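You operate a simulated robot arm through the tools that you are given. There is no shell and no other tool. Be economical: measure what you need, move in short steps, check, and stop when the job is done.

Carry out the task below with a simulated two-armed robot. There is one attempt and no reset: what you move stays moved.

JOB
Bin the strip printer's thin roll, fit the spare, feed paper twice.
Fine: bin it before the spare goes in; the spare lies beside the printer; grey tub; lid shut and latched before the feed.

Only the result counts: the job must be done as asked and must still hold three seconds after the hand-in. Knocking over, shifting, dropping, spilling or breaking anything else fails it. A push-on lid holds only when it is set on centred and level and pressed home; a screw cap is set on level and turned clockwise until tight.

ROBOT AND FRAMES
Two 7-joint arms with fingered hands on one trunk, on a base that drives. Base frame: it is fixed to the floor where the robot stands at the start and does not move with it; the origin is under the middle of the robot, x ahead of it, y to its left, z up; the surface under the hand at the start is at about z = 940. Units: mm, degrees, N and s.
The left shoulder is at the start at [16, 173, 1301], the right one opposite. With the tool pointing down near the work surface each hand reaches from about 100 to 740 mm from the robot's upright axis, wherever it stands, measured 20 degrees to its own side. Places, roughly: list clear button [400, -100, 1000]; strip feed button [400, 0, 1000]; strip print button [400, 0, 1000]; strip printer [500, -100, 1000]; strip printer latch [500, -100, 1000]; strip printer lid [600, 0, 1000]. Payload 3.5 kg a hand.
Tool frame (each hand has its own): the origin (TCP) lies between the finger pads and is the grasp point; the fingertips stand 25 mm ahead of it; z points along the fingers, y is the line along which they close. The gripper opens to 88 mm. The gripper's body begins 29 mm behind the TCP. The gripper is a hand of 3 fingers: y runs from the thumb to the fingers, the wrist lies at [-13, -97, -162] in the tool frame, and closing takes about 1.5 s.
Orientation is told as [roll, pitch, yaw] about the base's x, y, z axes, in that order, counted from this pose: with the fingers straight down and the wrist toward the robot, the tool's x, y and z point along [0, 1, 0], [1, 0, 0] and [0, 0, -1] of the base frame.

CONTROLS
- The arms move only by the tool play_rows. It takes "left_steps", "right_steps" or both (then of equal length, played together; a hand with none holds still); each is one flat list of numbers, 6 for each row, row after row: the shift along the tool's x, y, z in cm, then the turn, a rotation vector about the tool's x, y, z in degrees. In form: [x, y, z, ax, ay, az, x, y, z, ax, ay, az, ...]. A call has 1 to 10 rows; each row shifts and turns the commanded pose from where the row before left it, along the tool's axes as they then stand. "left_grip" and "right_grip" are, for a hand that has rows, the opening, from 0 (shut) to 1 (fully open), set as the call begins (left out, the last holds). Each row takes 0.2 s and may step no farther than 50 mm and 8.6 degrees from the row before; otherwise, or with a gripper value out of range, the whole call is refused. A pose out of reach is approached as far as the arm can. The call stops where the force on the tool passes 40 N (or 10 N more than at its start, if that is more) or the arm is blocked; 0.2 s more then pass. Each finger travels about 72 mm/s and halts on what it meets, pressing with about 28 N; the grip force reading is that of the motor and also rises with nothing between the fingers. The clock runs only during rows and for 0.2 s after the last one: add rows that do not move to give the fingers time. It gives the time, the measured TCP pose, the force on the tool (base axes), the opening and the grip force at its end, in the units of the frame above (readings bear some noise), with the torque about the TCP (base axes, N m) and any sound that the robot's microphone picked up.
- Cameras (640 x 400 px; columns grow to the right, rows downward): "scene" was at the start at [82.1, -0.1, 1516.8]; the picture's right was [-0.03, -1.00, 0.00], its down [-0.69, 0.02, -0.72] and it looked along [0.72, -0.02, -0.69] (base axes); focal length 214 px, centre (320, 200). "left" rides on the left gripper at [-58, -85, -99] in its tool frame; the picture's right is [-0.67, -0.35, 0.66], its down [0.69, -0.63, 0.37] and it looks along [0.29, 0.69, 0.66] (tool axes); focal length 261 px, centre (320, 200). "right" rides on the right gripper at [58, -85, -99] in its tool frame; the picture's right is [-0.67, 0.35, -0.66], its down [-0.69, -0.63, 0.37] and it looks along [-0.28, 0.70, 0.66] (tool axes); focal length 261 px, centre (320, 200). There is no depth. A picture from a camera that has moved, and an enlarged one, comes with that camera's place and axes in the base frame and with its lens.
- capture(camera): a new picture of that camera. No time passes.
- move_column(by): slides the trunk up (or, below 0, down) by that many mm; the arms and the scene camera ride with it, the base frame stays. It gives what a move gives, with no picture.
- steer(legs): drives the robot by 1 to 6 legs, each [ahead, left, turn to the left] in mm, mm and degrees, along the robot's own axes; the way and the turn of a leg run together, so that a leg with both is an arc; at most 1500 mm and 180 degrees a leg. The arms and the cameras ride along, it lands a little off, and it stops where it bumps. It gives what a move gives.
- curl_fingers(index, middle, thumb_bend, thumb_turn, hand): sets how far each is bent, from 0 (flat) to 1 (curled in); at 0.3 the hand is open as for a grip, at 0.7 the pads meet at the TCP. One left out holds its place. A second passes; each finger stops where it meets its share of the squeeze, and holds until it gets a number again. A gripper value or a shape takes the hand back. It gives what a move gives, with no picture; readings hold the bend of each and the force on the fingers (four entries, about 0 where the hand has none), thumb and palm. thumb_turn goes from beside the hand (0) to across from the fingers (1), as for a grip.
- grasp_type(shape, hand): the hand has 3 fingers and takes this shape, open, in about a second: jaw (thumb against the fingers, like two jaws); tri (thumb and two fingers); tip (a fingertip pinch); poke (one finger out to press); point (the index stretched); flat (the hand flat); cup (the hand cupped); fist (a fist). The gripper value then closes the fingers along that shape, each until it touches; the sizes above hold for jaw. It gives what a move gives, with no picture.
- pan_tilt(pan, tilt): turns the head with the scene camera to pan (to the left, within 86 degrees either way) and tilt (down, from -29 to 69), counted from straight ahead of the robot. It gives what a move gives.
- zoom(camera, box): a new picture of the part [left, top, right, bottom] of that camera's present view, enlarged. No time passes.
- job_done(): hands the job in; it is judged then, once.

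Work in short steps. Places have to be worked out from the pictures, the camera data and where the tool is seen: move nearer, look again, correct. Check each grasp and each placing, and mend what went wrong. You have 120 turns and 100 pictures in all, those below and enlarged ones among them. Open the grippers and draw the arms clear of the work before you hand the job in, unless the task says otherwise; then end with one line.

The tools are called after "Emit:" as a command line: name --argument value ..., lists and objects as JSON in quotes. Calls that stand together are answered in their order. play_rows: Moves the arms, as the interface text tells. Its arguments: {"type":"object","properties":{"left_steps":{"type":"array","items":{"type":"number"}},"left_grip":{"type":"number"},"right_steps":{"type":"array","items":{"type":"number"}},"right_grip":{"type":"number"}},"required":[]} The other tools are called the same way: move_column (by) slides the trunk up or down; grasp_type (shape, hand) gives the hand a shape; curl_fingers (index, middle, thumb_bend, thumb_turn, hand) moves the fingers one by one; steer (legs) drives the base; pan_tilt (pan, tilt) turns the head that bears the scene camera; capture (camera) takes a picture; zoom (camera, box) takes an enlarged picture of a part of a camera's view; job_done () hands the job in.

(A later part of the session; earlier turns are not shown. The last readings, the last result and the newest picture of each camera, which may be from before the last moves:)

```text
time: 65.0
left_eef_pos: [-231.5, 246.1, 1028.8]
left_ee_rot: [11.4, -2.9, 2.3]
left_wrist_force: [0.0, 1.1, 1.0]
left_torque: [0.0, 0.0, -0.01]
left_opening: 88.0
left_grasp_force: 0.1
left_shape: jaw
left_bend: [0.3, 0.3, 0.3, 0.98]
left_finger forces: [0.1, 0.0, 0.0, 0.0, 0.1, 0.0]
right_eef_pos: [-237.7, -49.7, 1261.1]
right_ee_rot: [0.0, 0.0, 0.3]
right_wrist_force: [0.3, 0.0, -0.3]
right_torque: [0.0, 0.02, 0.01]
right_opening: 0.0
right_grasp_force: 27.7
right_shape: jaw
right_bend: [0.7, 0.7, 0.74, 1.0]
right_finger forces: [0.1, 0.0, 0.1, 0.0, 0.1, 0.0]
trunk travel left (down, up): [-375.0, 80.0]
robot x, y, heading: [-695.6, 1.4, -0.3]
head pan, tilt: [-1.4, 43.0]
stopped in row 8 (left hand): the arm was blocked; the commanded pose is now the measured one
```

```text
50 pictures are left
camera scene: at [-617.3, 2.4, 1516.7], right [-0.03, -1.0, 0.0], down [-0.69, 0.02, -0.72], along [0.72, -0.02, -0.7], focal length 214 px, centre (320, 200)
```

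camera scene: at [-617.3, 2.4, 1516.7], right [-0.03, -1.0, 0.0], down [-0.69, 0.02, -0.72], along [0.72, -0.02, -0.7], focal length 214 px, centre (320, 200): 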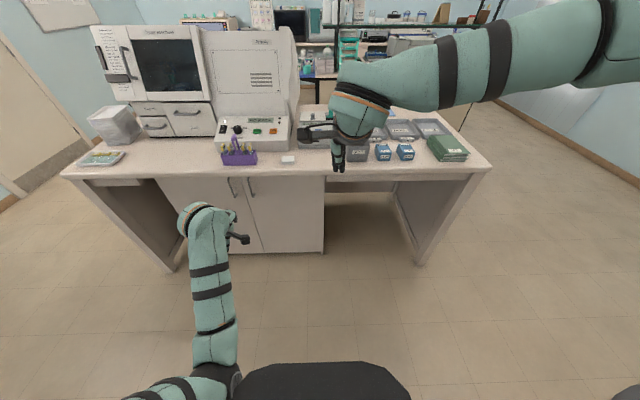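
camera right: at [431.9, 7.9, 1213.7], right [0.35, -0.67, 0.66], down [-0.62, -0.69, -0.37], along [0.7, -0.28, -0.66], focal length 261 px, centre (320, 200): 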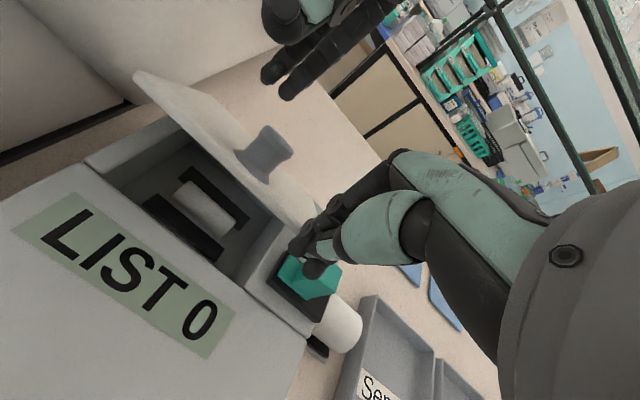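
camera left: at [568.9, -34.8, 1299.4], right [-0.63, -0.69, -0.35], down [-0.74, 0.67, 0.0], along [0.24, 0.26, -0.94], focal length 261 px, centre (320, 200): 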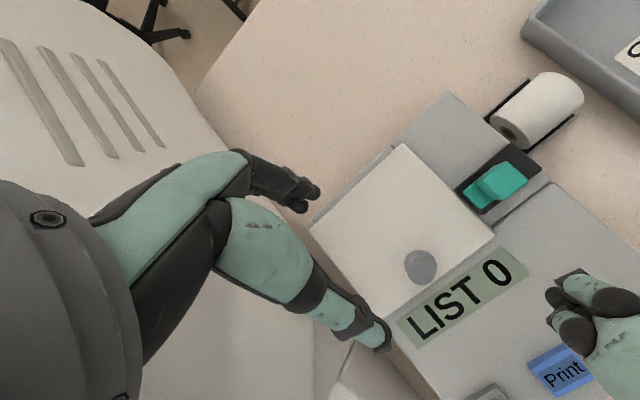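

The elbow is tucked against the trunk. I'll move forward and up to free it.

Emit:
play_rows --left_steps '[0, 4, 0, 0, 0, 0, 0, 3, -2, 0, -5, 0, 0, 3, -3, 0, -5, 0, 0, 2, -4, 0, 0, 0, 0, 0, -4.5, 0, 0, 0, 0, 0, -4.5, 0, 0, 0, 0, 0, -4.5, 0, 0, 0, 0, 0, -4.5, 0, 0, 0]'

Emit:
capture --camera "scene"

```text
time: 66.8
left_eef_pos: [-125.4, 238.3, 1305.1]
left_ee_rot: [1.3, -2.9, 2.3]
left_wrist_force: [-0.8, 1.2, 1.1]
left_torque: [0.02, -0.01, 0.02]
left_opening: 87.8
left_grasp_force: 0.0
left_shape: jaw
left_bend: [0.3, 0.3, 0.3, 0.98]
left_finger forces: [0.1, 0.0, 0.0, 0.1, 0.1, 0.1]
right_eef_pos: [-237.9, -50.0, 1260.1]
right_ee_rot: [0.0, 0.0, 0.2]
right_wrist_force: [-0.8, 0.1, 0.3]
right_torque: [-0.02, -0.02, 0.03]
right_opening: 0.1
right_grasp_force: 28.1
right_shape: jaw
right_bend: [0.7, 0.7, 0.74, 1.0]
right_finger forces: [0.0, 0.0, 0.0, 0.1, 0.0, 0.0]
trunk travel left (down, up): [-375.0, 80.0]
robot x, y, heading: [-702.7, 1.3, -0.2]
head pan, tilt: [-1.4, 43.0]
```

```text
49 pictures are left
camera scene: at [-618.5, 1.5, 1516.8], right [-0.03, -1.0, 0.0], down [-0.69, 0.02, -0.72], along [0.72, -0.02, -0.69], focal length 214 px, centre (320, 200)
```

scene: 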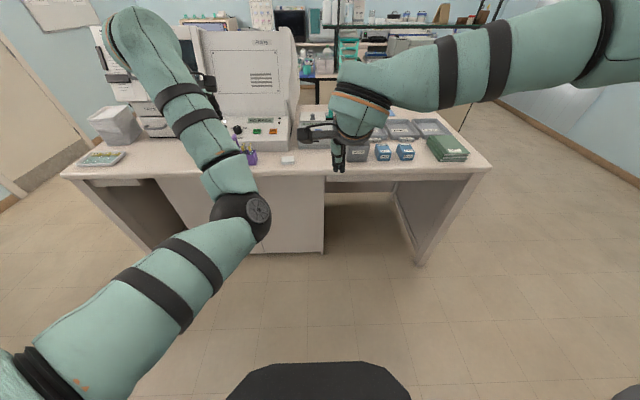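

Left arm works again (elbow-in posture). I'll retract it so it clears the machine, before driving back.

Emit:
play_rows --left_steps '[-1, -4, 0, 0, 0, 0, -1, -4, 0, 0, 0, 0, -1, -4, 0, 0, 0, 0, -1, -4, 0, 0, 0, 0, -1, -4, -1, 0, 0, 0, 0, 0, 0, 0, 0, 0]'

Emit:
capture --camera "scene"

```text
time: 68.4
left_eef_pos: [-236.2, 246.0, 1308.3]
left_ee_rot: [2.6, -4.2, 6.3]
left_wrist_force: [0.1, 0.8, -0.4]
left_torque: [-0.01, 0.0, 0.01]
left_opening: 88.1
left_grasp_force: 0.0
left_shape: jaw
left_bend: [0.3, 0.3, 0.3, 0.98]
left_finger forces: [0.1, 0.0, 0.1, 0.1, 0.1, 0.0]
left hand out of reach, approached as far as the arm can: row 3, 4, 5
right_eef_pos: [-238.0, -50.2, 1261.1]
right_ee_rot: [0.1, 0.0, 0.2]
right_wrist_force: [-0.8, -0.4, -0.1]
right_torque: [-0.01, 0.03, -0.01]
right_opening: 0.0
right_grasp_force: 27.8
right_shape: jaw
right_bend: [0.7, 0.7, 0.74, 1.0]
right_finger forces: [0.1, 0.0, 0.0, 0.0, 0.1, 0.0]
trunk travel left (down, up): [-375.0, 80.0]
robot x, y, heading: [-700.7, 3.3, -0.1]
head pan, tilt: [-1.4, 43.0]
stopped in row 6 (left hand): the arm was blocked; the commanded pose is now the measured one
```

```text
48 pictures are left
camera scene: at [-617.8, 1.9, 1516.7], right [-0.03, -1.0, 0.0], down [-0.69, 0.02, -0.72], along [0.72, -0.02, -0.69], focal length 214 px, centre (320, 200)
```

scene: 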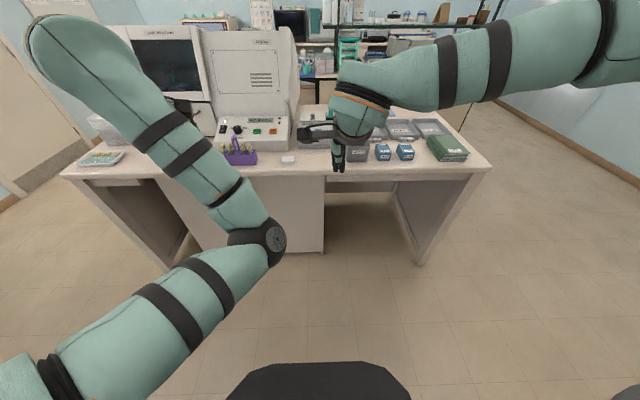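

With the left in front and retracted, I'll drive forward 660 mm to stand just short of the original spot.

Emit:
steer --legs '[[660, 0, 0]]'

Emit:
capture --camera "scene"

```text
time: 72.1
left_eef_pos: [430.6, 243.3, 1308.7]
left_ee_rot: [2.7, -4.3, 6.4]
left_wrist_force: [-0.4, 0.3, 0.0]
left_torque: [0.02, -0.03, -0.04]
left_opening: 87.8
left_grasp_force: 0.1
left_shape: jaw
left_bend: [0.3, 0.3, 0.3, 0.98]
left_finger forces: [0.0, 0.0, 0.1, 0.1, 0.0, 0.0]
right_eef_pos: [428.5, -51.3, 1261.7]
right_ee_rot: [0.1, 0.0, 0.2]
right_wrist_force: [0.8, 0.3, -0.2]
right_torque: [0.0, 0.03, -0.02]
right_opening: 0.1
right_grasp_force: 28.0
right_shape: jaw
right_bend: [0.7, 0.7, 0.74, 1.0]
right_finger forces: [0.1, 0.1, 0.0, 0.0, 0.1, 0.1]
trunk travel left (down, up): [-375.0, 80.0]
robot x, y, heading: [-29.5, -2.2, -0.7]
head pan, tilt: [-1.4, 43.0]
```

```text
47 pictures are left
camera scene: at [48.2, -0.4, 1516.9], right [-0.03, -1.0, 0.0], down [-0.69, 0.02, -0.72], along [0.72, -0.02, -0.69], focal length 214 px, centre (320, 200)
```

scene: 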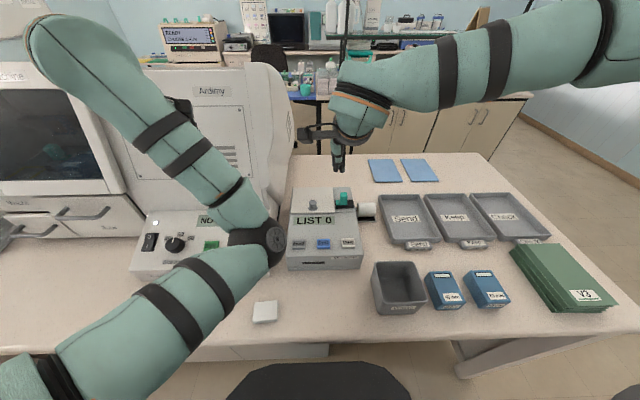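

Plan: the left lifts the knob to about 30° with moderate pitch (no overreach), while the right, fingers pitched forward, scoops under the lid and swings it open. First I'll move the right hand aside and the left over the knob.

Emit:
play_rows --right_steps '[-4, 0, 0, 0, 0, 0, -4, 0, 0, 0, 0, 0, -4, 0, 0, 0, 0, 0, 0, 0, 0, -8, 0, 0, 0, 0, 0, -8, 0, 0, 0, 0, 0, -8, 0, 0, 0, 0, 0, -8, 0, 0, 0, 0, 0, -8, 0, 0, 0, 0, 0, 0, 0, 0]' --left_steps '[0, 0, 0, 4.3, 0, 0, 0, 0, 0, 0, -2.7, 6.4, -4, 1.3, 0, 0, 0, 0, -4, 1.3, 0, 0, 0, 0, -4, 1.3, 0, 0, 0, 0, -4, 1.3, 0, 0, 0, 0, -4, 1.3, 0, 0, 0, 0, -3.8, 1.3, 0, 0, 0, 0, 0, 0, 0, 0, 0, 0]'

Emit:
capture --camera "scene"

```text
time: 74.3
left_eef_pos: [525.6, 43.1, 1316.5]
left_ee_rot: [1.0, -1.0, 4.6]
left_wrist_force: [-0.5, -0.5, 0.4]
left_torque: [0.0, -0.02, -0.03]
left_opening: 87.7
left_grasp_force: 0.0
left_shape: jaw
left_bend: [0.3, 0.3, 0.3, 0.98]
left_finger forces: [0.0, 0.1, 0.1, 0.1, 0.0, 0.1]
right_eef_pos: [415.5, -154.0, 1347.7]
right_ee_rot: [-0.1, -38.7, -0.3]
right_wrist_force: [-0.2, -1.0, -0.7]
right_torque: [0.03, 0.01, 0.01]
right_opening: 0.1
right_grasp_force: 28.3
right_shape: jaw
right_bend: [0.7, 0.7, 0.74, 1.0]
right_finger forces: [0.0, 0.0, 0.0, 0.1, 0.1, 0.0]
right hand out of reach, approached as far as the arm can: row 7, 8
trunk travel left (down, up): [-375.0, 80.0]
robot x, y, heading: [-33.8, 5.1, -0.2]
head pan, tilt: [-1.4, 43.0]
stopped in row 9 (left hand): the arm was blocked; the commanded pose is now the measured one
```

```text
46 pictures are left
camera scene: at [48.6, -2.8, 1516.8], right [-0.03, -1.0, 0.0], down [-0.69, 0.02, -0.72], along [0.72, -0.02, -0.69], focal length 214 px, centre (320, 200)
```

scene: 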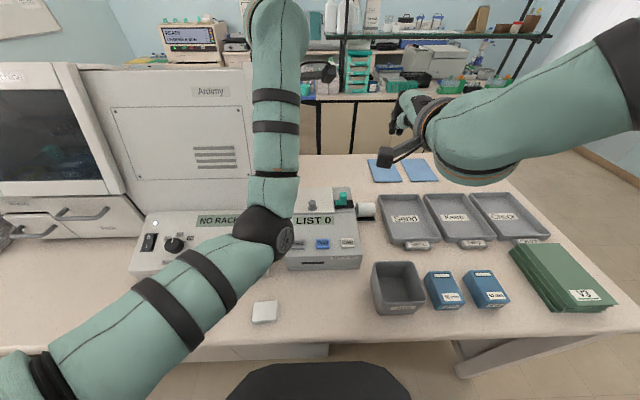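

Left is near the machine again. I'll move it −y and down toward the knob.

Emit:
play_rows --left_steps '[-2, 0, 2, 0, 0, 2, -1.8, -0.2, 4, 1, 0, 2.6, 0, 0, 4, 0, -1, 0, 0, 0, 4, 0, 0, 0, 0, 0, 0, 0, 0, 0]'

Emit:
capture --camera "scene"

```text
time: 75.7
left_eef_pos: [547.6, 52.1, 1181.7]
left_ee_rot: [2.4, -1.8, 3.9]
left_wrist_force: [0.4, -0.1, 0.1]
left_torque: [-0.01, 0.0, 0.02]
left_opening: 87.9
left_grasp_force: 0.1
left_shape: jaw
left_bend: [0.3, 0.3, 0.3, 0.98]
left_finger forces: [0.0, 0.1, 0.0, 0.1, 0.0, 0.1]
right_eef_pos: [415.0, -152.6, 1347.6]
right_ee_rot: [-0.4, -38.8, -0.3]
right_wrist_force: [0.1, 0.0, -0.1]
right_torque: [0.02, 0.03, -0.01]
right_opening: 0.0
right_grasp_force: 27.9
right_shape: jaw
right_bend: [0.7, 0.7, 0.74, 1.0]
right_finger forces: [0.0, 0.0, 0.1, 0.1, 0.1, 0.1]
trunk travel left (down, up): [-375.0, 80.0]
robot x, y, heading: [-33.8, -0.3, -0.4]
head pan, tilt: [-1.4, 43.0]
stopped in row 5 (left hand): the arm was blocked; the commanded pose is now the measured one
```

```text
45 pictures are left
camera scene: at [49.8, -0.3, 1516.8], right [-0.03, -1.0, 0.0], down [-0.69, 0.02, -0.72], along [0.72, -0.02, -0.69], focal length 214 px, centre (320, 200)
```

scene: 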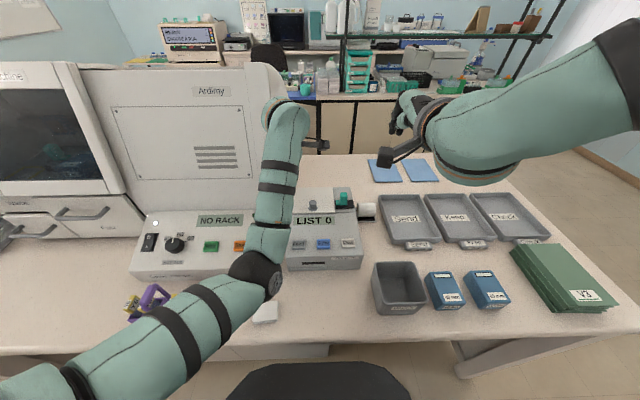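

The elbow-in left arm suits posting at y≈50, and the right arm is in its good posture, so I swap roles: right lifts the knob, left pushes. I'll draw the left back a bit and unpitch the right.

Emit:
play_rows --left_steps '[0, -2.5, 0, 0, 0, 2, 0, -2.5, 0, 2, 0, 2, 0, -2.5, 0, 0, -2.4, 0, 0, 0, 0, 0, 0, 0, 0, 0, 0, 0, 0, 0, 0, 0, 0, 0, 0, 0]' --left_grip 0.0 --right_steps '[0, 0, 0, 8, 0, 0, 0, 0, 0, 8, 0, 0, 0, 0, 0, 8, 0, 0, 0, 0, 0, 8, 0, 0, 0, 0, 0, 6.7, 0, 0, 0, 0, 0, 0, 0, 0]' --right_grip 1.0

Emit:
steer --legs '[[32, 0, 0]]'

Emit:
capture --camera "scene"

```text
time: 76.1
left_eef_pos: [541.7, 76.9, 1191.2]
left_ee_rot: [4.3, -3.2, 4.8]
left_wrist_force: [2.3, -8.1, -3.1]
left_torque: [0.16, 0.2, -0.32]
left_opening: 37.1
left_grasp_force: 0.1
left_shape: jaw
left_bend: [0.74, 0.36, 0.73, 1.0]
left_finger forces: [0.1, 5.0, 0.0, 0.0, 0.0, 3.1]
right_eef_pos: [417.0, -159.6, 1345.2]
right_ee_rot: [-0.3, -31.0, -0.7]
right_wrist_force: [-0.1, -0.8, 0.5]
right_torque: [0.02, -0.01, 0.01]
right_opening: 87.3
right_grasp_force: 0.2
right_shape: jaw
right_bend: [0.3, 0.3, 0.3, 0.98]
right_finger forces: [0.0, 0.1, 0.0, 0.1, 0.0, 0.0]
trunk travel left (down, up): [-375.0, 80.0]
robot x, y, heading: [-35.8, 3.2, -0.4]
head pan, tilt: [-1.4, 43.0]
stopped in row 2 (left hand): the force on the tool passed its limit at 61 N (the readings are from after the stop); the commanded pose is now the measured one
```

```text
time: 77.0
left_eef_pos: [572.7, 78.2, 1190.0]
left_ee_rot: [4.2, -3.2, 4.7]
left_wrist_force: [-5.2, -16.8, 0.3]
left_torque: [0.56, -0.34, -0.34]
left_opening: 0.1
left_grasp_force: 27.6
left_shape: jaw
left_bend: [0.7, 0.47, 0.75, 1.0]
left_finger forces: [0.1, 6.4, 0.0, 0.1, 0.0, 9.9]
right_eef_pos: [448.1, -159.3, 1344.5]
right_ee_rot: [-0.3, -31.0, -0.5]
right_wrist_force: [0.1, -0.3, 0.9]
right_torque: [0.0, -0.02, 0.01]
right_opening: 87.5
right_grasp_force: 0.0
right_shape: jaw
right_bend: [0.3, 0.3, 0.3, 0.98]
right_finger forces: [0.1, 0.0, 0.0, 0.0, 0.0, 0.1]
trunk travel left (down, up): [-375.0, 80.0]
robot x, y, heading: [1.5, -2.4, -0.3]
head pan, tilt: [-1.4, 43.0]
```

```text
44 pictures are left
camera scene: at [83.4, -6.4, 1516.6], right [-0.03, -1.0, 0.0], down [-0.7, 0.02, -0.72], along [0.72, -0.02, -0.7], focal length 214 px, centre (320, 200)
```

scene: 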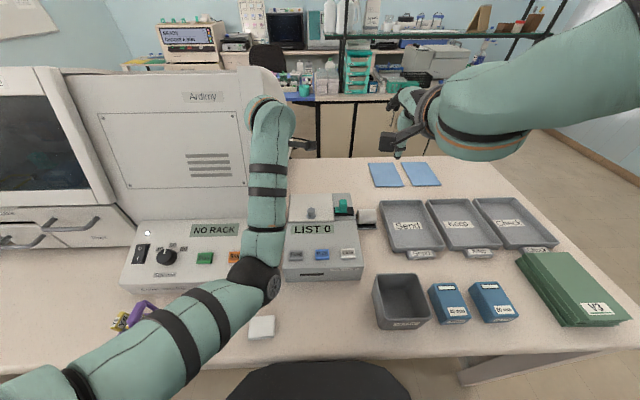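

The left hand leans lightly on the machine, so this elbow posture is poor. I'll ease off, back the base out, and restore an elbow-out posture using hand yaw.

Emit:
play_rows --left_steps '[-2, 0, -1, 0, 0, 0, -2, 0.5, -1, 0, 0, 0]'

Emit:
steer --legs '[[-500, 0, 0]]'

Emit:
play_rows --left_steps '[1.5, 0, 0, 0, 0, 8, 1.5, 0, 0, 0, 0, 8, 1.5, 0, 0, 0, 0, 8, 1.5, 0, 0, 0, 0, 8, 1.5, 0, 0, 0, 0, 8, 0, 0, 0, 0, 0, 8, 0, 0, 0, 0, 0, 8, 0, 0, 0, 0, 0, 8, 0, 0, 0, 0, 0, 8, 0, 0, 0, 0, 0, 8]'

Emit:
capture --camera "scene"

```text
time: 77.8
left_eef_pos: [590.8, 77.5, 1213.3]
left_ee_rot: [6.2, -4.7, 8.2]
left_wrist_force: [-1.7, -6.4, -4.8]
left_torque: [-0.05, 0.15, -0.22]
left_opening: 0.0
left_grasp_force: 28.0
left_shape: jaw
left_bend: [0.7, 0.49, 0.75, 1.0]
left_finger forces: [0.0, 5.6, 0.0, 0.1, 0.0, 0.0]
right_eef_pos: [446.6, -156.4, 1346.9]
right_ee_rot: [-0.4, -31.1, -0.5]
right_wrist_force: [0.3, -1.1, 0.5]
right_torque: [-0.01, 0.01, 0.02]
right_opening: 87.7
right_grasp_force: 0.1
right_shape: jaw
right_bend: [0.3, 0.3, 0.3, 0.98]
right_finger forces: [0.0, 0.0, 0.0, 0.0, 0.0, 0.1]
trunk travel left (down, up): [-375.0, 80.0]
robot x, y, heading: [1.2, -0.3, -0.3]
head pan, tilt: [-1.4, 43.0]
stopped in row 2 (left hand): the arm was blocked; the commanded pose is now the measured one
```

```text
time: 80.7
left_eef_pos: [94.4, 82.4, 1212.6]
left_ee_rot: [6.0, -4.7, 8.3]
left_wrist_force: [-0.3, -0.1, -0.5]
left_torque: [0.01, -0.06, 0.0]
left_opening: 0.0
left_grasp_force: 28.0
left_shape: jaw
left_bend: [0.7, 0.47, 0.75, 1.0]
left_finger forces: [0.0, 0.1, 0.0, 0.1, 0.1, 0.1]
right_eef_pos: [-49.1, -151.4, 1345.4]
right_ee_rot: [-0.5, -31.0, -0.3]
right_wrist_force: [0.1, -0.7, -0.5]
right_torque: [-0.06, 0.03, -0.01]
right_opening: 87.8
right_grasp_force: 0.2
right_shape: jaw
right_bend: [0.3, 0.3, 0.3, 0.98]
right_finger forces: [0.0, 0.0, 0.1, 0.0, 0.0, 0.0]
trunk travel left (down, up): [-375.0, 80.0]
robot x, y, heading: [-500.2, 0.1, -0.3]
head pan, tilt: [-1.4, 43.0]
```

```text
time: 82.9
left_eef_pos: [101.9, 154.7, 1221.9]
left_ee_rot: [5.7, 5.0, -71.4]
left_wrist_force: [0.0, 0.5, -0.5]
left_torque: [-0.01, -0.01, 0.0]
left_opening: 0.3
left_grasp_force: 28.0
left_shape: jaw
left_bend: [0.7, 0.47, 0.75, 1.0]
left_finger forces: [0.0, 0.1, 0.1, 0.0, 0.1, 0.0]
right_eef_pos: [-51.4, -149.8, 1347.5]
right_ee_rot: [-0.5, -31.1, -0.1]
right_wrist_force: [0.2, 0.2, 0.4]
right_torque: [-0.02, 0.0, 0.0]
right_opening: 87.7
right_grasp_force: 0.1
right_shape: jaw
right_bend: [0.3, 0.3, 0.3, 0.98]
right_finger forces: [0.0, 0.0, 0.1, 0.0, 0.1, 0.1]
trunk travel left (down, up): [-375.0, 80.0]
robot x, y, heading: [-497.7, 0.5, -0.2]
head pan, tilt: [-1.4, 43.0]
```

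```text
43 pictures are left
camera scene: at [-416.2, 2.1, 1516.8], right [-0.03, -1.0, 0.0], down [-0.69, 0.02, -0.72], along [0.72, -0.02, -0.69], focal length 214 px, centre (320, 200)
```

scene: 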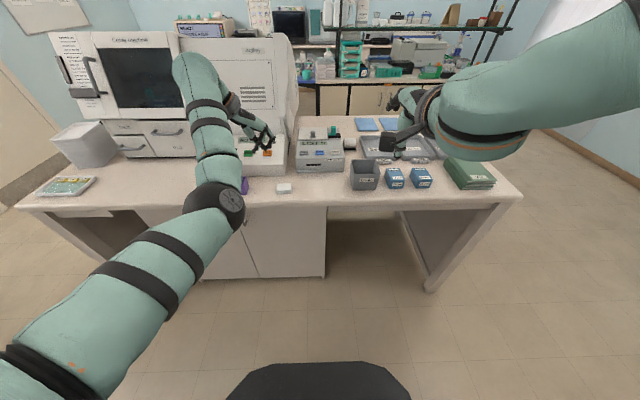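

Yaw −71° reached. I'll pull inward and medial in that yaw so the elbow must swing out.

Emit:
play_rows --left_steps '[-3.6, 1.4, 0, 0, 0, 4, -3.6, 1.4, 0, 0, 0, 4, -3.6, 1.4, 0, 0, 0, 4, -3.6, 1.4, 0, 0, 0, 4, -3.6, 1.4, 0, 0, 0, 4, -3.6, 1.4, 0, 0, 0, 0]'

Emit:
capture --camera "scene"

```text
time: 84.3
left_eef_pos: [-9.5, 187.5, 1094.6]
left_ee_rot: [-12.3, 3.5, -76.2]
left_wrist_force: [-0.3, 0.1, -0.5]
left_torque: [-0.03, 0.0, 0.04]
left_opening: 0.0
left_grasp_force: 28.1
left_shape: jaw
left_bend: [0.7, 0.48, 0.75, 1.0]
left_finger forces: [0.0, 0.1, 0.0, 0.1, 0.1, 0.1]
left hand out of reach, approached as far as the arm can: row 3, 4, 5, 6
right_eef_pos: [-49.9, -147.5, 1347.6]
right_ee_rot: [-0.8, -31.0, -0.2]
right_wrist_force: [0.6, 0.6, -0.2]
right_torque: [0.01, -0.02, -0.03]
right_opening: 87.7
right_grasp_force: 0.0
right_shape: jaw
right_bend: [0.3, 0.3, 0.3, 0.98]
right_finger forces: [0.1, 0.1, 0.1, 0.0, 0.0, 0.1]
trunk travel left (down, up): [-375.0, 80.0]
robot x, y, heading: [-500.0, 3.3, -0.1]
head pan, tilt: [-1.4, 43.0]
stopped in row 6 (left hand): the arm was blocked; the commanded pose is now the measured one
```

```text
42 pictures are left
camera scene: at [-415.0, 5.3, 1516.7], right [-0.03, -1.0, 0.0], down [-0.7, 0.02, -0.72], along [0.72, -0.02, -0.7], focal length 214 px, centre (320, 200)
```

scene: 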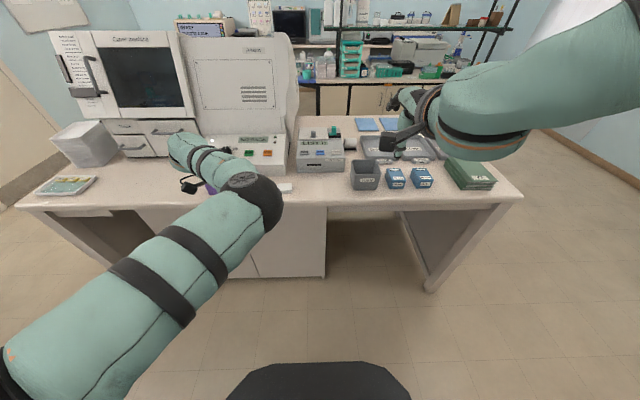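

The elbow is now high. I'll sweep the hand medially below it so the elbow ends up lateral, unwinding some yaw.

Emit:
play_rows --left_steps '[-1, 4, -0.5, 0, 4, 0, -1, 4, -0.5, 0, 4, -4, -1, 4, 0, 0, 0, -5, -1, 4, 0, 0, 0, -5, -1.5, 4, 0, 0, 0, -5, -1.5, 4, 0, 0, 0, -5, -2, 3.5, 0, 0, 0, -5, -2, 3.5, 0, 0, 0, -5]'

Emit:
capture --camera "scene"

```text
time: 85.0
left_eef_pos: [-75.0, 195.0, 972.5]
left_ee_rot: [-20.6, 9.6, -62.0]
left_wrist_force: [0.5, 0.5, 0.1]
left_torque: [0.0, 0.01, 0.0]
left_opening: 0.0
left_grasp_force: 27.9
left_shape: jaw
left_bend: [0.7, 0.48, 0.75, 1.0]
left_finger forces: [0.1, 0.0, 0.1, 0.0, 0.0, 0.0]
left hand out of reach, approached as far as the arm can: row 3
right_eef_pos: [-50.1, -147.3, 1346.5]
right_ee_rot: [-0.5, -31.1, -0.1]
right_wrist_force: [0.8, 0.8, -0.1]
right_torque: [-0.02, -0.03, -0.02]
right_opening: 87.7
right_grasp_force: 0.0
right_shape: jaw
right_bend: [0.3, 0.3, 0.3, 0.98]
right_finger forces: [0.0, 0.0, 0.0, 0.0, 0.0, 0.1]
trunk travel left (down, up): [-375.0, 80.0]
robot x, y, heading: [-501.5, 2.4, 0.0]
head pan, tilt: [-1.4, 43.0]
stopped in row 3 (left hand): the arm was blocked; the commanded pose is now the measured one
```

```text
41 pictures are left
camera scene: at [-415.3, 4.1, 1516.7], right [-0.03, -1.0, 0.0], down [-0.7, 0.02, -0.72], along [0.72, -0.02, -0.7], focal length 214 px, centre (320, 200)
```

scene: 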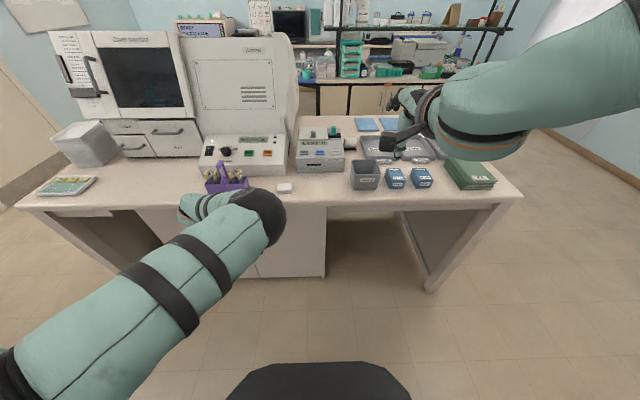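

I'll get the right hand further out, then unwind the left hand's yaw while raising it, and extend it forward to reset the elbow.

Emit:
play_rows --right_steps '[-4, 0, 0, 8, 0, 0, -4, 0, 0, 8, 0, 0, -4, 0, 0, 8, 0, 0, -4, 0, 0, 7, 0, 0, -4, 0, 0, 0, 0, 0, 0, 0, 0, 0, 0, 0, 0, 0, 0, 0, 0, 0, 0, 0, 0, 0, 0, 0, 0, 0, 0, 0, 0, 0, 0, 0, 0, 0, 0, 0]' --left_steps '[0, 0, -3.5, 0, 3, -8, 0, 0, -3.5, 0, 3, -8, 0, 0, -3.5, 0, 3, -8, 0, 0, -3.5, 0, 3, -8, 0, 0, -3.5, 0, 3, -8, 0, 2, -3.5, 0, 0, -8, 0, 3, -3, 0, 0, -8, 0, 5, 0, 0, 0, 0, 0, 5, 0, 0, 0, 0, 0, 5, 0, 0, 0, 0]'

Emit:
capture --camera "scene"

```text
time: 85.8
left_eef_pos: [-100.8, 263.7, 979.4]
left_ee_rot: [-15.5, 24.0, -32.0]
left_wrist_force: [0.3, 0.2, 0.2]
left_torque: [-0.01, -0.03, -0.01]
left_opening: 0.0
left_grasp_force: 27.6
left_shape: jaw
left_bend: [0.7, 0.48, 0.75, 1.0]
left_finger forces: [0.1, 0.0, 0.0, 0.0, 0.1, 0.0]
right_eef_pos: [-50.7, -259.9, 1347.3]
right_ee_rot: [-0.2, -9.2, -0.7]
right_wrist_force: [-0.7, 0.2, 0.2]
right_torque: [0.0, 0.01, -0.01]
right_opening: 87.7
right_grasp_force: 0.1
right_shape: jaw
right_bend: [0.3, 0.3, 0.3, 0.98]
right_finger forces: [0.0, 0.1, 0.0, 0.0, 0.1, 0.0]
trunk travel left (down, up): [-375.0, 80.0]
robot x, y, heading: [-496.1, 1.6, -0.0]
head pan, tilt: [-1.4, 43.0]
stopped in row 3 (left hand): the arm was blocked; the commanded pose is now the measured one
```

```text
40 pictures are left
camera scene: at [-415.9, 1.4, 1516.7], right [-0.03, -1.0, 0.0], down [-0.69, 0.02, -0.72], along [0.72, -0.02, -0.7], focal length 214 px, centre (320, 200)
```

scene: 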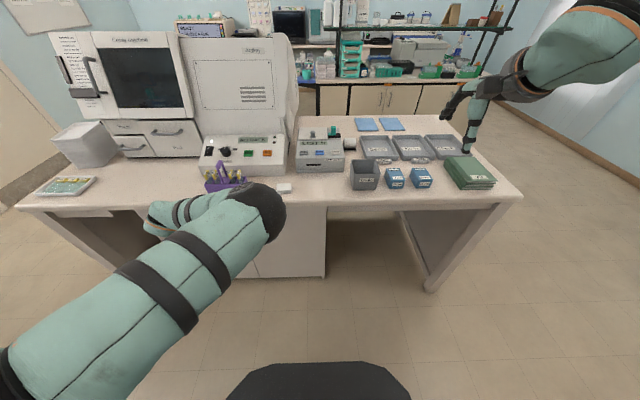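

Blocked by itself. I'll move forward (+x) first to unfold.

Emit:
play_rows --left_steps '[2.2, 4, 0, 0, 0, 0, 2.2, 4, 0, 0, 0, 0, 2.2, 4, -1, 0, 0, 0, 2, 4, -2, 0, 0, -5, 2, 4, -2, 0, 0, -5, 1, 4, -2.5, -4, 0, -5, 0, 4, -2.5, -4, 0, -5, 0, 4, -2.5, -4, 0, -5, 0, 4, -2.5, -4, 0, 0, 0, 4, -2.5, -4, 0, 0]'

Emit:
capture --camera "scene"

```text
time: 87.6
left_eef_pos: [129.5, 236.2, 942.1]
left_ee_rot: [-4.3, 16.5, -4.6]
left_wrist_force: [-29.9, 0.3, 7.1]
left_torque: [0.08, -0.31, 0.27]
left_opening: 0.1
left_grasp_force: 27.6
left_shape: jaw
left_bend: [0.7, 0.55, 0.73, 1.0]
left_finger forces: [0.0, 30.4, 0.0, 0.0, 0.0, 0.0]
left hand out of reach, approached as far as the arm can: row 5, 6, 7, 8, 9
right_eef_pos: [-59.0, -259.5, 1349.2]
right_ee_rot: [-0.3, -9.5, -0.6]
right_wrist_force: [-0.2, 0.2, 0.7]
right_torque: [0.0, 0.01, 0.05]
right_opening: 87.6
right_grasp_force: 0.1
right_shape: jaw
right_bend: [0.3, 0.3, 0.3, 0.98]
right_finger forces: [0.0, 0.1, 0.0, 0.0, 0.0, 0.0]
trunk travel left (down, up): [-375.0, 80.0]
robot x, y, heading: [-501.9, 1.7, -0.2]
head pan, tilt: [-1.4, 43.0]
stopped in row 9 (left hand): the force on the tool passed its limit at 47 N (the readings are from after the stop); the commanded pose is now the measured one
```

```text
39 pictures are left
camera scene: at [-425.5, 2.0, 1517.3], right [-0.03, -1.0, 0.0], down [-0.69, 0.02, -0.72], along [0.72, -0.02, -0.69], focal length 214 px, centre (320, 200)
```

scene: 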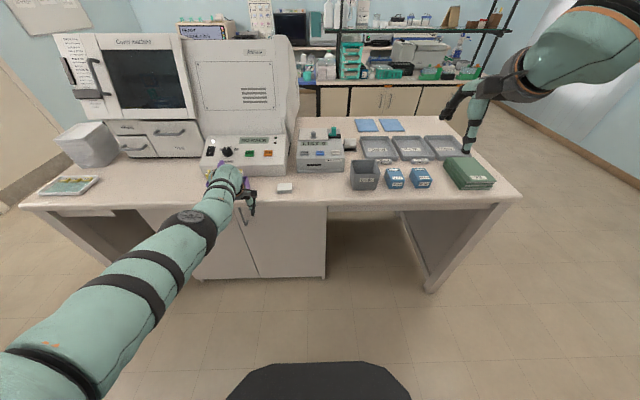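

Arm is straight again, touching the desk front edge lightly. I'll back the base 250 mm, then sweep medially while pulling in and raising.

Emit:
steer --legs '[[-250, 0, 0]]'

Emit:
play_rows --left_steps '[-4.5, 0, -0.5, 0, 0, 0, -4.5, 0, -0.5, 0, 0, 0, -4.5, -0.5, -0.5, 0, 0, 0, -4.5, -1, -0.5, -4, 0, 0, -4.5, -1, -0.5, -4, 0, 0, -4.5, -1.5, -0.5, -4, 0, 0, -4.5, -2, -0.5, -4, 0, 0, -3, -4, 0, 0, 0, 0, 0, -4.5, -1, 0, 0, 0, 0, -4.5, -2, 0, 0, 0]'

Emit:
play_rows --left_steps '[0, -2, -4, 0, 0, 0, 0, -2, -4, 0, 0, 0, 0, -2, -4, 0, 0, 0, 0, -2, -4, 0, 0, 0, 0, 0, -4.5, 0, 0, 0, 0, 0, -4.5, 0, 0, 0]'

Emit:
capture --camera "scene"

```text
time: 89.5
left_eef_pos: [-114.9, 237.2, 938.7]
left_ee_rot: [-4.5, 16.8, -4.5]
left_wrist_force: [0.6, -0.4, 0.1]
left_torque: [0.01, 0.02, 0.04]
left_opening: 0.0
left_grasp_force: 27.4
left_shape: jaw
left_bend: [0.7, 0.48, 0.75, 1.0]
left_finger forces: [0.0, 0.0, 0.1, 0.1, 0.0, 0.0]
right_eef_pos: [-298.4, -259.2, 1345.8]
right_ee_rot: [-0.2, -9.1, -0.7]
right_wrist_force: [-1.5, 0.5, 0.6]
right_torque: [0.02, -0.02, 0.0]
right_opening: 87.8
right_grasp_force: 0.1
right_shape: jaw
right_bend: [0.3, 0.3, 0.3, 0.98]
right_finger forces: [0.0, 0.0, 0.0, 0.0, 0.0, 0.0]
trunk travel left (down, up): [-375.0, 80.0]
robot x, y, heading: [-751.2, 4.0, -0.1]
head pan, tilt: [-1.4, 43.0]
```

```text
time: 91.5
left_eef_pos: [-214.6, -16.3, 1005.2]
left_ee_rot: [2.4, -2.0, 2.0]
left_wrist_force: [0.2, 0.0, 0.0]
left_torque: [0.01, -0.04, 0.04]
left_opening: 0.0
left_grasp_force: 28.2
left_shape: jaw
left_bend: [0.7, 0.48, 0.75, 1.0]
left_finger forces: [0.1, 0.1, 0.1, 0.0, 0.0, 0.0]
right_eef_pos: [-303.1, -258.7, 1346.9]
right_ee_rot: [-0.3, -9.2, -0.7]
right_wrist_force: [0.4, 1.1, 0.0]
right_torque: [0.0, 0.01, -0.03]
right_opening: 88.0
right_grasp_force: 0.1
right_shape: jaw
right_bend: [0.3, 0.3, 0.3, 0.98]
right_finger forces: [0.0, 0.1, 0.0, 0.0, 0.1, 0.0]
trunk travel left (down, up): [-375.0, 80.0]
robot x, y, heading: [-747.7, 0.5, 0.1]
head pan, tilt: [-1.4, 43.0]
stopped in row 9 (left hand): the arm was blocked; the commanded pose is now the measured one
```

```text
time: 92.0
left_eef_pos: [-223.6, 50.9, 1061.6]
left_ee_rot: [9.4, -4.5, 6.6]
left_wrist_force: [0.5, 0.2, -0.4]
left_torque: [-0.03, 0.02, 0.02]
left_opening: 0.0
left_grasp_force: 27.8
left_shape: jaw
left_bend: [0.7, 0.48, 0.75, 1.0]
left_finger forces: [0.0, 0.0, 0.0, 0.0, 0.0, 0.1]
right_eef_pos: [-303.8, -259.1, 1348.3]
right_ee_rot: [-0.2, -9.2, -0.7]
right_wrist_force: [0.7, -0.1, -0.1]
right_torque: [0.0, 0.0, 0.01]
right_opening: 87.8
right_grasp_force: 0.0
right_shape: jaw
right_bend: [0.3, 0.3, 0.3, 0.98]
right_finger forces: [0.0, 0.0, 0.0, 0.0, 0.0, 0.0]
trunk travel left (down, up): [-375.0, 80.0]
robot x, y, heading: [-753.1, 5.1, 0.1]
head pan, tilt: [-1.4, 43.0]
stopped in row 2 (left hand): the arm was blocked; the commanded pose is now the measured one
```

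```text
38 pictures are left
camera scene: at [-668.9, 3.0, 1516.8], right [-0.03, -1.0, 0.0], down [-0.69, 0.02, -0.72], along [0.72, -0.02, -0.69], focal length 214 px, centre (320, 200)
```

scene: 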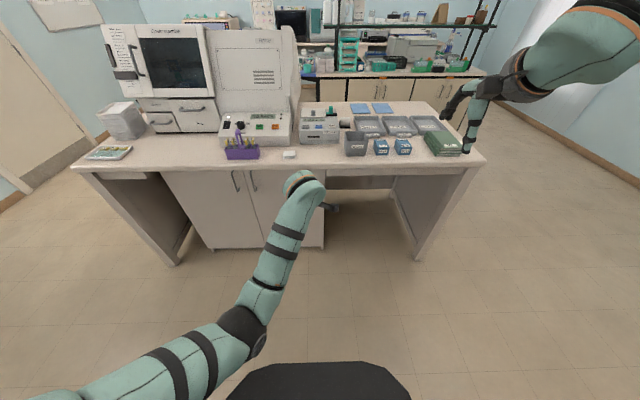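

Same posture. I'll try via the side: swing the hand far out to the left, then bring it back medially so the elbow stays lateral.

Emit:
play_rows --left_steps '[3, 3, -1, 0, -5, 0, 4, 2, -2, 0, -4, 0, 4.5, 0, -2, 0, 0, 0, 4.5, -0.5, -1.5, 0, 0, 0, 4.5, -1, -1.5, 0, 0, 0, 4.5, -1, -1.5, 0, 0, 0, 4.5, -1, -1.5, 0, 0, 0, 4.5, -1, -1.5, 0, 0, 0, 4.5, -1, -1.5, 0, 0, 0, 4.5, -1, -1.5, 0, 0, 0]'

Emit:
play_rows --left_steps '[4, -3, 0, 0, 0, 0, 3, -4, 0, 0, 0, 0, 2, -4.5, 0, 0, 0, 0, 0, -4.5, 0, 0, 0, 0, 0, -4.5, 0, 0, 0, 0, -1, -4.5, 0, 0, 0, 0, -2, -4, 0, 0, 0, 0]'

Emit:
capture --camera "scene"

```text
time: 94.2
left_eef_pos: [-297.4, 469.6, 1220.5]
left_ee_rot: [0.1, -4.4, 6.3]
left_wrist_force: [0.5, 0.3, -0.5]
left_torque: [-0.01, -0.02, 0.0]
left_opening: 0.0
left_grasp_force: 27.2
left_shape: jaw
left_bend: [0.7, 0.48, 0.75, 1.0]
left_finger forces: [0.0, 0.0, 0.0, 0.1, 0.1, 0.0]
right_eef_pos: [-301.1, -258.7, 1346.9]
right_ee_rot: [-0.4, -9.3, -0.7]
right_wrist_force: [0.1, -0.8, 0.3]
right_torque: [-0.03, -0.01, -0.01]
right_opening: 87.8
right_grasp_force: 0.0
right_shape: jaw
right_bend: [0.3, 0.3, 0.3, 0.98]
right_finger forces: [0.0, 0.0, 0.0, 0.0, 0.1, 0.1]
trunk travel left (down, up): [-375.0, 80.0]
robot x, y, heading: [-747.1, 3.4, -0.1]
head pan, tilt: [-1.4, 43.0]
```

```text
time: 95.8
left_eef_pos: [-591.9, 494.1, 1199.8]
left_ee_rot: [0.0, -4.2, 6.3]
left_wrist_force: [-0.5, 0.3, -0.6]
left_torque: [-0.02, 0.0, -0.01]
left_opening: 0.0
left_grasp_force: 27.8
left_shape: jaw
left_bend: [0.7, 0.48, 0.75, 1.0]
left_finger forces: [0.1, 0.0, 0.0, 0.0, 0.1, 0.0]
right_eef_pos: [-303.6, -259.7, 1348.1]
right_ee_rot: [-0.2, -9.3, -0.7]
right_wrist_force: [-0.1, -0.5, -0.1]
right_torque: [0.01, -0.03, 0.01]
right_opening: 87.8
right_grasp_force: 0.0
right_shape: jaw
right_bend: [0.3, 0.3, 0.3, 0.98]
right_finger forces: [0.1, 0.1, 0.1, 0.1, 0.0, 0.0]
trunk travel left (down, up): [-375.0, 80.0]
robot x, y, heading: [-754.4, 2.4, -0.1]
head pan, tilt: [-1.4, 43.0]
```

```text
37 pictures are left
camera scene: at [-669.1, 1.8, 1516.8], right [-0.03, -1.0, 0.0], down [-0.69, 0.02, -0.72], along [0.72, -0.02, -0.69], focal length 214 px, centre (320, 200)
```

scene: 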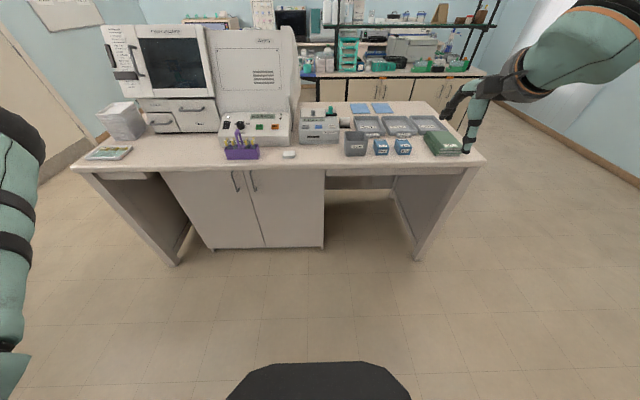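

I'll stop fighting the elbow and instead stand about 100 mm further right, where the left arm's present posture suits pushing at y≈50. First I'll bring the left hand back in front.

Emit:
play_rows --left_steps '[0, 4.5, -0.5, 4, 0, 6, 0, 4.5, -0.5, 0, 0, 0, 0, 4.5, -0.5, 0, 0, 0, 0, 4.5, -0.5, 0, 0, 0, -2.5, 4, 0, 0, 0, 0, -3.5, 3, 0, 0, 0, 0, -4, 2, 0, 0, 0, 0, -4, 0, 0, 0, 0, 0, -4, 0, 0, 0, 0, 0, -4, 0, 0, 0, 0, 0]'

Emit:
steer --legs '[[300, -100, 0]]'

Emit:
capture --camera "scene"

```text
time: 98.0
left_eef_pos: [-348.7, 386.4, 1198.9]
left_ee_rot: [-2.2, 2.5, 12.7]
left_wrist_force: [-0.2, 0.3, -0.3]
left_torque: [-0.04, 0.02, 0.02]
left_opening: 0.4
left_grasp_force: 27.9
left_shape: jaw
left_bend: [0.7, 0.48, 0.75, 1.0]
left_finger forces: [0.0, 0.0, 0.0, 0.0, 0.1, 0.1]
right_eef_pos: [-300.8, -258.0, 1347.0]
right_ee_rot: [-0.4, -9.3, -0.6]
right_wrist_force: [0.3, 0.0, -0.7]
right_torque: [0.02, 0.0, 0.01]
right_opening: 87.6
right_grasp_force: 0.2
right_shape: jaw
right_bend: [0.3, 0.3, 0.3, 0.98]
right_finger forces: [0.0, 0.0, 0.1, 0.1, 0.0, 0.0]
trunk travel left (down, up): [-375.0, 80.0]
robot x, y, heading: [-746.2, 0.8, 0.0]
head pan, tilt: [-1.4, 43.0]
stopped in row 10 (left hand): the arm was blocked; the commanded pose is now the measured one
```

```text
time: 100.1
left_eef_pos: [-52.9, 286.8, 1202.4]
left_ee_rot: [-2.2, 2.3, 12.9]
left_wrist_force: [-0.8, 0.4, 0.3]
left_torque: [0.02, -0.02, 0.0]
left_opening: 0.1
left_grasp_force: 28.4
left_shape: jaw
left_bend: [0.7, 0.48, 0.75, 1.0]
left_finger forces: [0.0, 0.1, 0.0, 0.0, 0.0, 0.1]
right_eef_pos: [-6.9, -358.3, 1347.9]
right_ee_rot: [-0.2, -9.3, -0.6]
right_wrist_force: [-0.2, -0.8, -0.1]
right_torque: [0.01, 0.02, 0.01]
right_opening: 87.6
right_grasp_force: 0.0
right_shape: jaw
right_bend: [0.3, 0.3, 0.3, 0.98]
right_finger forces: [0.1, 0.0, 0.1, 0.1, 0.1, 0.0]
trunk travel left (down, up): [-375.0, 80.0]
robot x, y, heading: [-452.6, -96.7, 0.0]
head pan, tilt: [-1.4, 43.0]
```

```text
36 pictures are left
camera scene: at [-372.9, -96.6, 1517.0], right [-0.02, -1.0, 0.0], down [-0.69, 0.02, -0.72], along [0.72, -0.02, -0.69], focal length 214 px, centre (320, 200)
```

scene: 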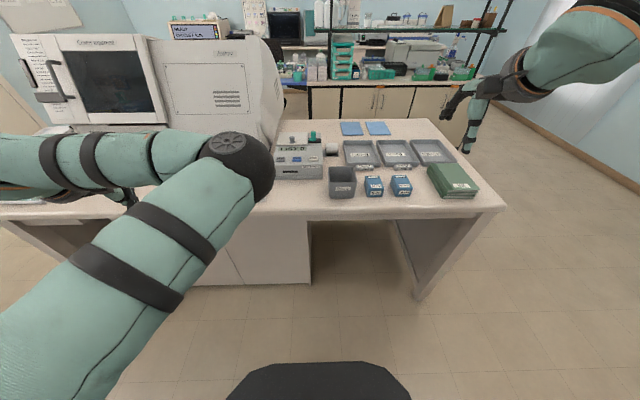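

Idea: straighten the arm in free space, then roll the hand about the arm axis so the upper arm's roll turns with it, then bend medially. I'll back up 200 mm and do this.

Emit:
steer --legs '[[-250, 0, 0]]'

Emit:
play_rows --left_steps '[0, 4.5, -1, 0, 0, 6, -1, 4.5, -1, 0, 0, 6, -2, 4.2, -1, 0, 0, 0, -3, 3.8, -1, 0, 0, 0, -3, 3.8, -1, 0, 0, 0, -3, 3.8, -1, 0, 0, 0, -3, 3.8, 0, 0, 0, 0, -3, 3.8, 0, 0, 0, 0, -2, 4, 0, 0, 0, 0, 0, 4, 0, 0, 0, 0]'

Emit:
play_rows --left_steps '[0, 3, 0, 0, 8, 0, 0, 1, 0, 0, 8, 0, 0, 1, 0, 0, 8, 0, 0, 1, 0, 0, 8, 0, 0, 1, 0, 0, 8, 0, 0, 1, 0, 0, 8, 0, 0, 1, 0, 0, 8, 0, 0, 1, 0, 0, 8, 0, 0, 1, 0, 0, 8, 0, 0, 1, 0, 0, 8, 0]'

Emit:
capture --camera "scene"

```text
time: 101.9
left_eef_pos: [-301.8, 286.7, 1199.1]
left_ee_rot: [-2.1, 2.5, 13.0]
left_wrist_force: [-0.3, 0.1, 0.7]
left_torque: [0.0, 0.0, 0.01]
left_opening: 0.1
left_grasp_force: 28.1
left_shape: jaw
left_bend: [0.7, 0.48, 0.75, 1.0]
left_finger forces: [0.0, 0.0, 0.0, 0.0, 0.0, 0.1]
right_eef_pos: [-252.4, -358.8, 1346.8]
right_ee_rot: [-0.3, -9.0, -0.5]
right_wrist_force: [-0.1, -0.5, -0.4]
right_torque: [-0.01, 0.02, 0.04]
right_opening: 87.6
right_grasp_force: 0.0
right_shape: jaw
right_bend: [0.3, 0.3, 0.3, 0.98]
right_finger forces: [0.0, 0.0, 0.0, 0.1, 0.0, 0.1]
trunk travel left (down, up): [-375.0, 80.0]
robot x, y, heading: [-703.0, -98.8, 0.1]
head pan, tilt: [-1.4, 43.0]
```

```text
time: 104.1
left_eef_pos: [3.5, 136.3, 1251.9]
left_ee_rot: [-2.6, 1.8, 1.0]
left_wrist_force: [0.2, -0.9, -0.2]
left_torque: [0.01, 0.0, -0.01]
left_opening: 0.1
left_grasp_force: 27.9
left_shape: jaw
left_bend: [0.7, 0.48, 0.75, 1.0]
left_finger forces: [0.1, 0.0, 0.1, 0.0, 0.1, 0.1]
left hand out of reach, approached as far as the arm can: row 8, 9, 10
right_eef_pos: [-256.3, -359.9, 1347.7]
right_ee_rot: [-0.2, -9.2, -0.5]
right_wrist_force: [-0.8, 0.0, -0.3]
right_torque: [-0.03, 0.01, 0.01]
right_opening: 88.1
right_grasp_force: 0.0
right_shape: jaw
right_bend: [0.3, 0.3, 0.3, 0.98]
right_finger forces: [0.1, 0.0, 0.0, 0.0, 0.0, 0.1]
trunk travel left (down, up): [-375.0, 80.0]
robot x, y, heading: [-701.0, -95.5, 0.0]
head pan, tilt: [-1.4, 43.0]
```

```text
time: 106.3
left_eef_pos: [-2.3, 178.9, 1210.7]
left_ee_rot: [77.5, 1.9, 1.0]
left_wrist_force: [-0.3, -0.3, 0.2]
left_torque: [-0.01, -0.01, 0.01]
left_opening: 0.1
left_grasp_force: 28.1
left_shape: jaw
left_bend: [0.7, 0.48, 0.75, 1.0]
left_finger forces: [0.0, 0.0, 0.0, 0.1, 0.1, 0.0]
left hand out of reach, approached as far as the arm can: row 1, 3, 4, 5, 6, 7, 8, 9, 10
right_eef_pos: [-255.0, -358.1, 1348.1]
right_ee_rot: [-0.3, -9.2, -0.5]
right_wrist_force: [-0.4, 1.7, -0.3]
right_torque: [0.01, 0.0, -0.01]
right_opening: 87.8
right_grasp_force: 0.1
right_shape: jaw
right_bend: [0.3, 0.3, 0.3, 0.98]
right_finger forces: [0.0, 0.0, 0.0, 0.1, 0.0, 0.0]
trunk travel left (down, up): [-375.0, 80.0]
robot x, y, heading: [-706.8, -98.7, 0.0]
head pan, tilt: [-1.4, 43.0]
```

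```text
35 pictures are left
camera scene: at [-621.9, -97.6, 1516.8], right [-0.02, -1.0, 0.0], down [-0.69, 0.02, -0.72], along [0.72, -0.02, -0.69], focal length 214 px, centre (320, 200)
```

scene: 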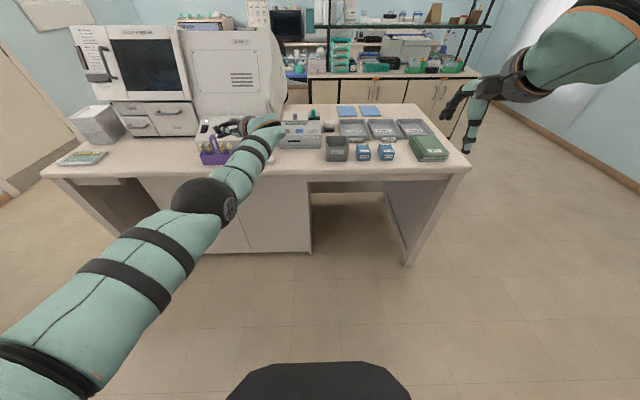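

Roll taken. I'll roll further, then sweep medially and pull in.

Emit:
play_rows --left_steps '[0, 0, 0, 0, 8, 0, 0, 0, 0, 0, 8, 0, 0, 0, 0, 0, 8, 0, 0, 0, 0, 0, 8, 0, 0, 0, 0, 0, 8, 0, 2, -1, -4, 0, 0, 0, 2, -1, -4, 0, 0, 0, 2, -1.5, -4, 0, 0, 0, 2, -2, -4, 0, 0, 0, 2, -2, -4, 0, 0, 0]'

Emit:
capture --camera "scene"

```text
time: 108.5
left_eef_pos: [-103.5, -27.9, 1220.5]
left_ee_rot: [117.6, 1.8, 1.5]
left_wrist_force: [0.2, 0.5, -0.2]
left_torque: [-0.02, 0.02, -0.02]
left_opening: 0.0
left_grasp_force: 27.8
left_shape: jaw
left_bend: [0.7, 0.48, 0.75, 1.0]
left_finger forces: [0.0, 0.0, 0.0, 0.0, 0.0, 0.1]
left hand out of reach, approached as far as the arm can: row 2, 4, 6, 7, 9, 10
right_eef_pos: [-256.0, -359.7, 1347.1]
right_ee_rot: [-0.3, -9.2, -0.6]
right_wrist_force: [0.3, -0.3, -0.2]
right_torque: [0.02, 0.01, 0.01]
right_opening: 87.8
right_grasp_force: 0.0
right_shape: jaw
right_bend: [0.3, 0.3, 0.3, 0.98]
right_finger forces: [0.1, 0.1, 0.0, 0.0, 0.0, 0.1]
trunk travel left (down, up): [-375.0, 80.0]
robot x, y, heading: [-704.7, -99.5, 0.0]
head pan, tilt: [-1.4, 43.0]
```

```text
34 pictures are left
camera scene: at [-622.9, -98.9, 1516.8], right [-0.02, -1.0, 0.0], down [-0.69, 0.02, -0.72], along [0.72, -0.02, -0.69], focal length 214 px, centre (320, 200)
```

scene: 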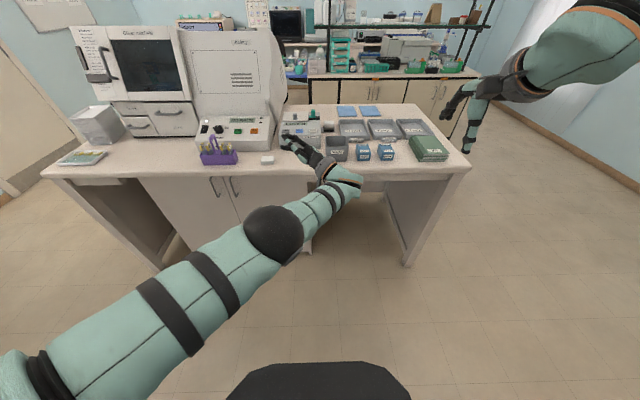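

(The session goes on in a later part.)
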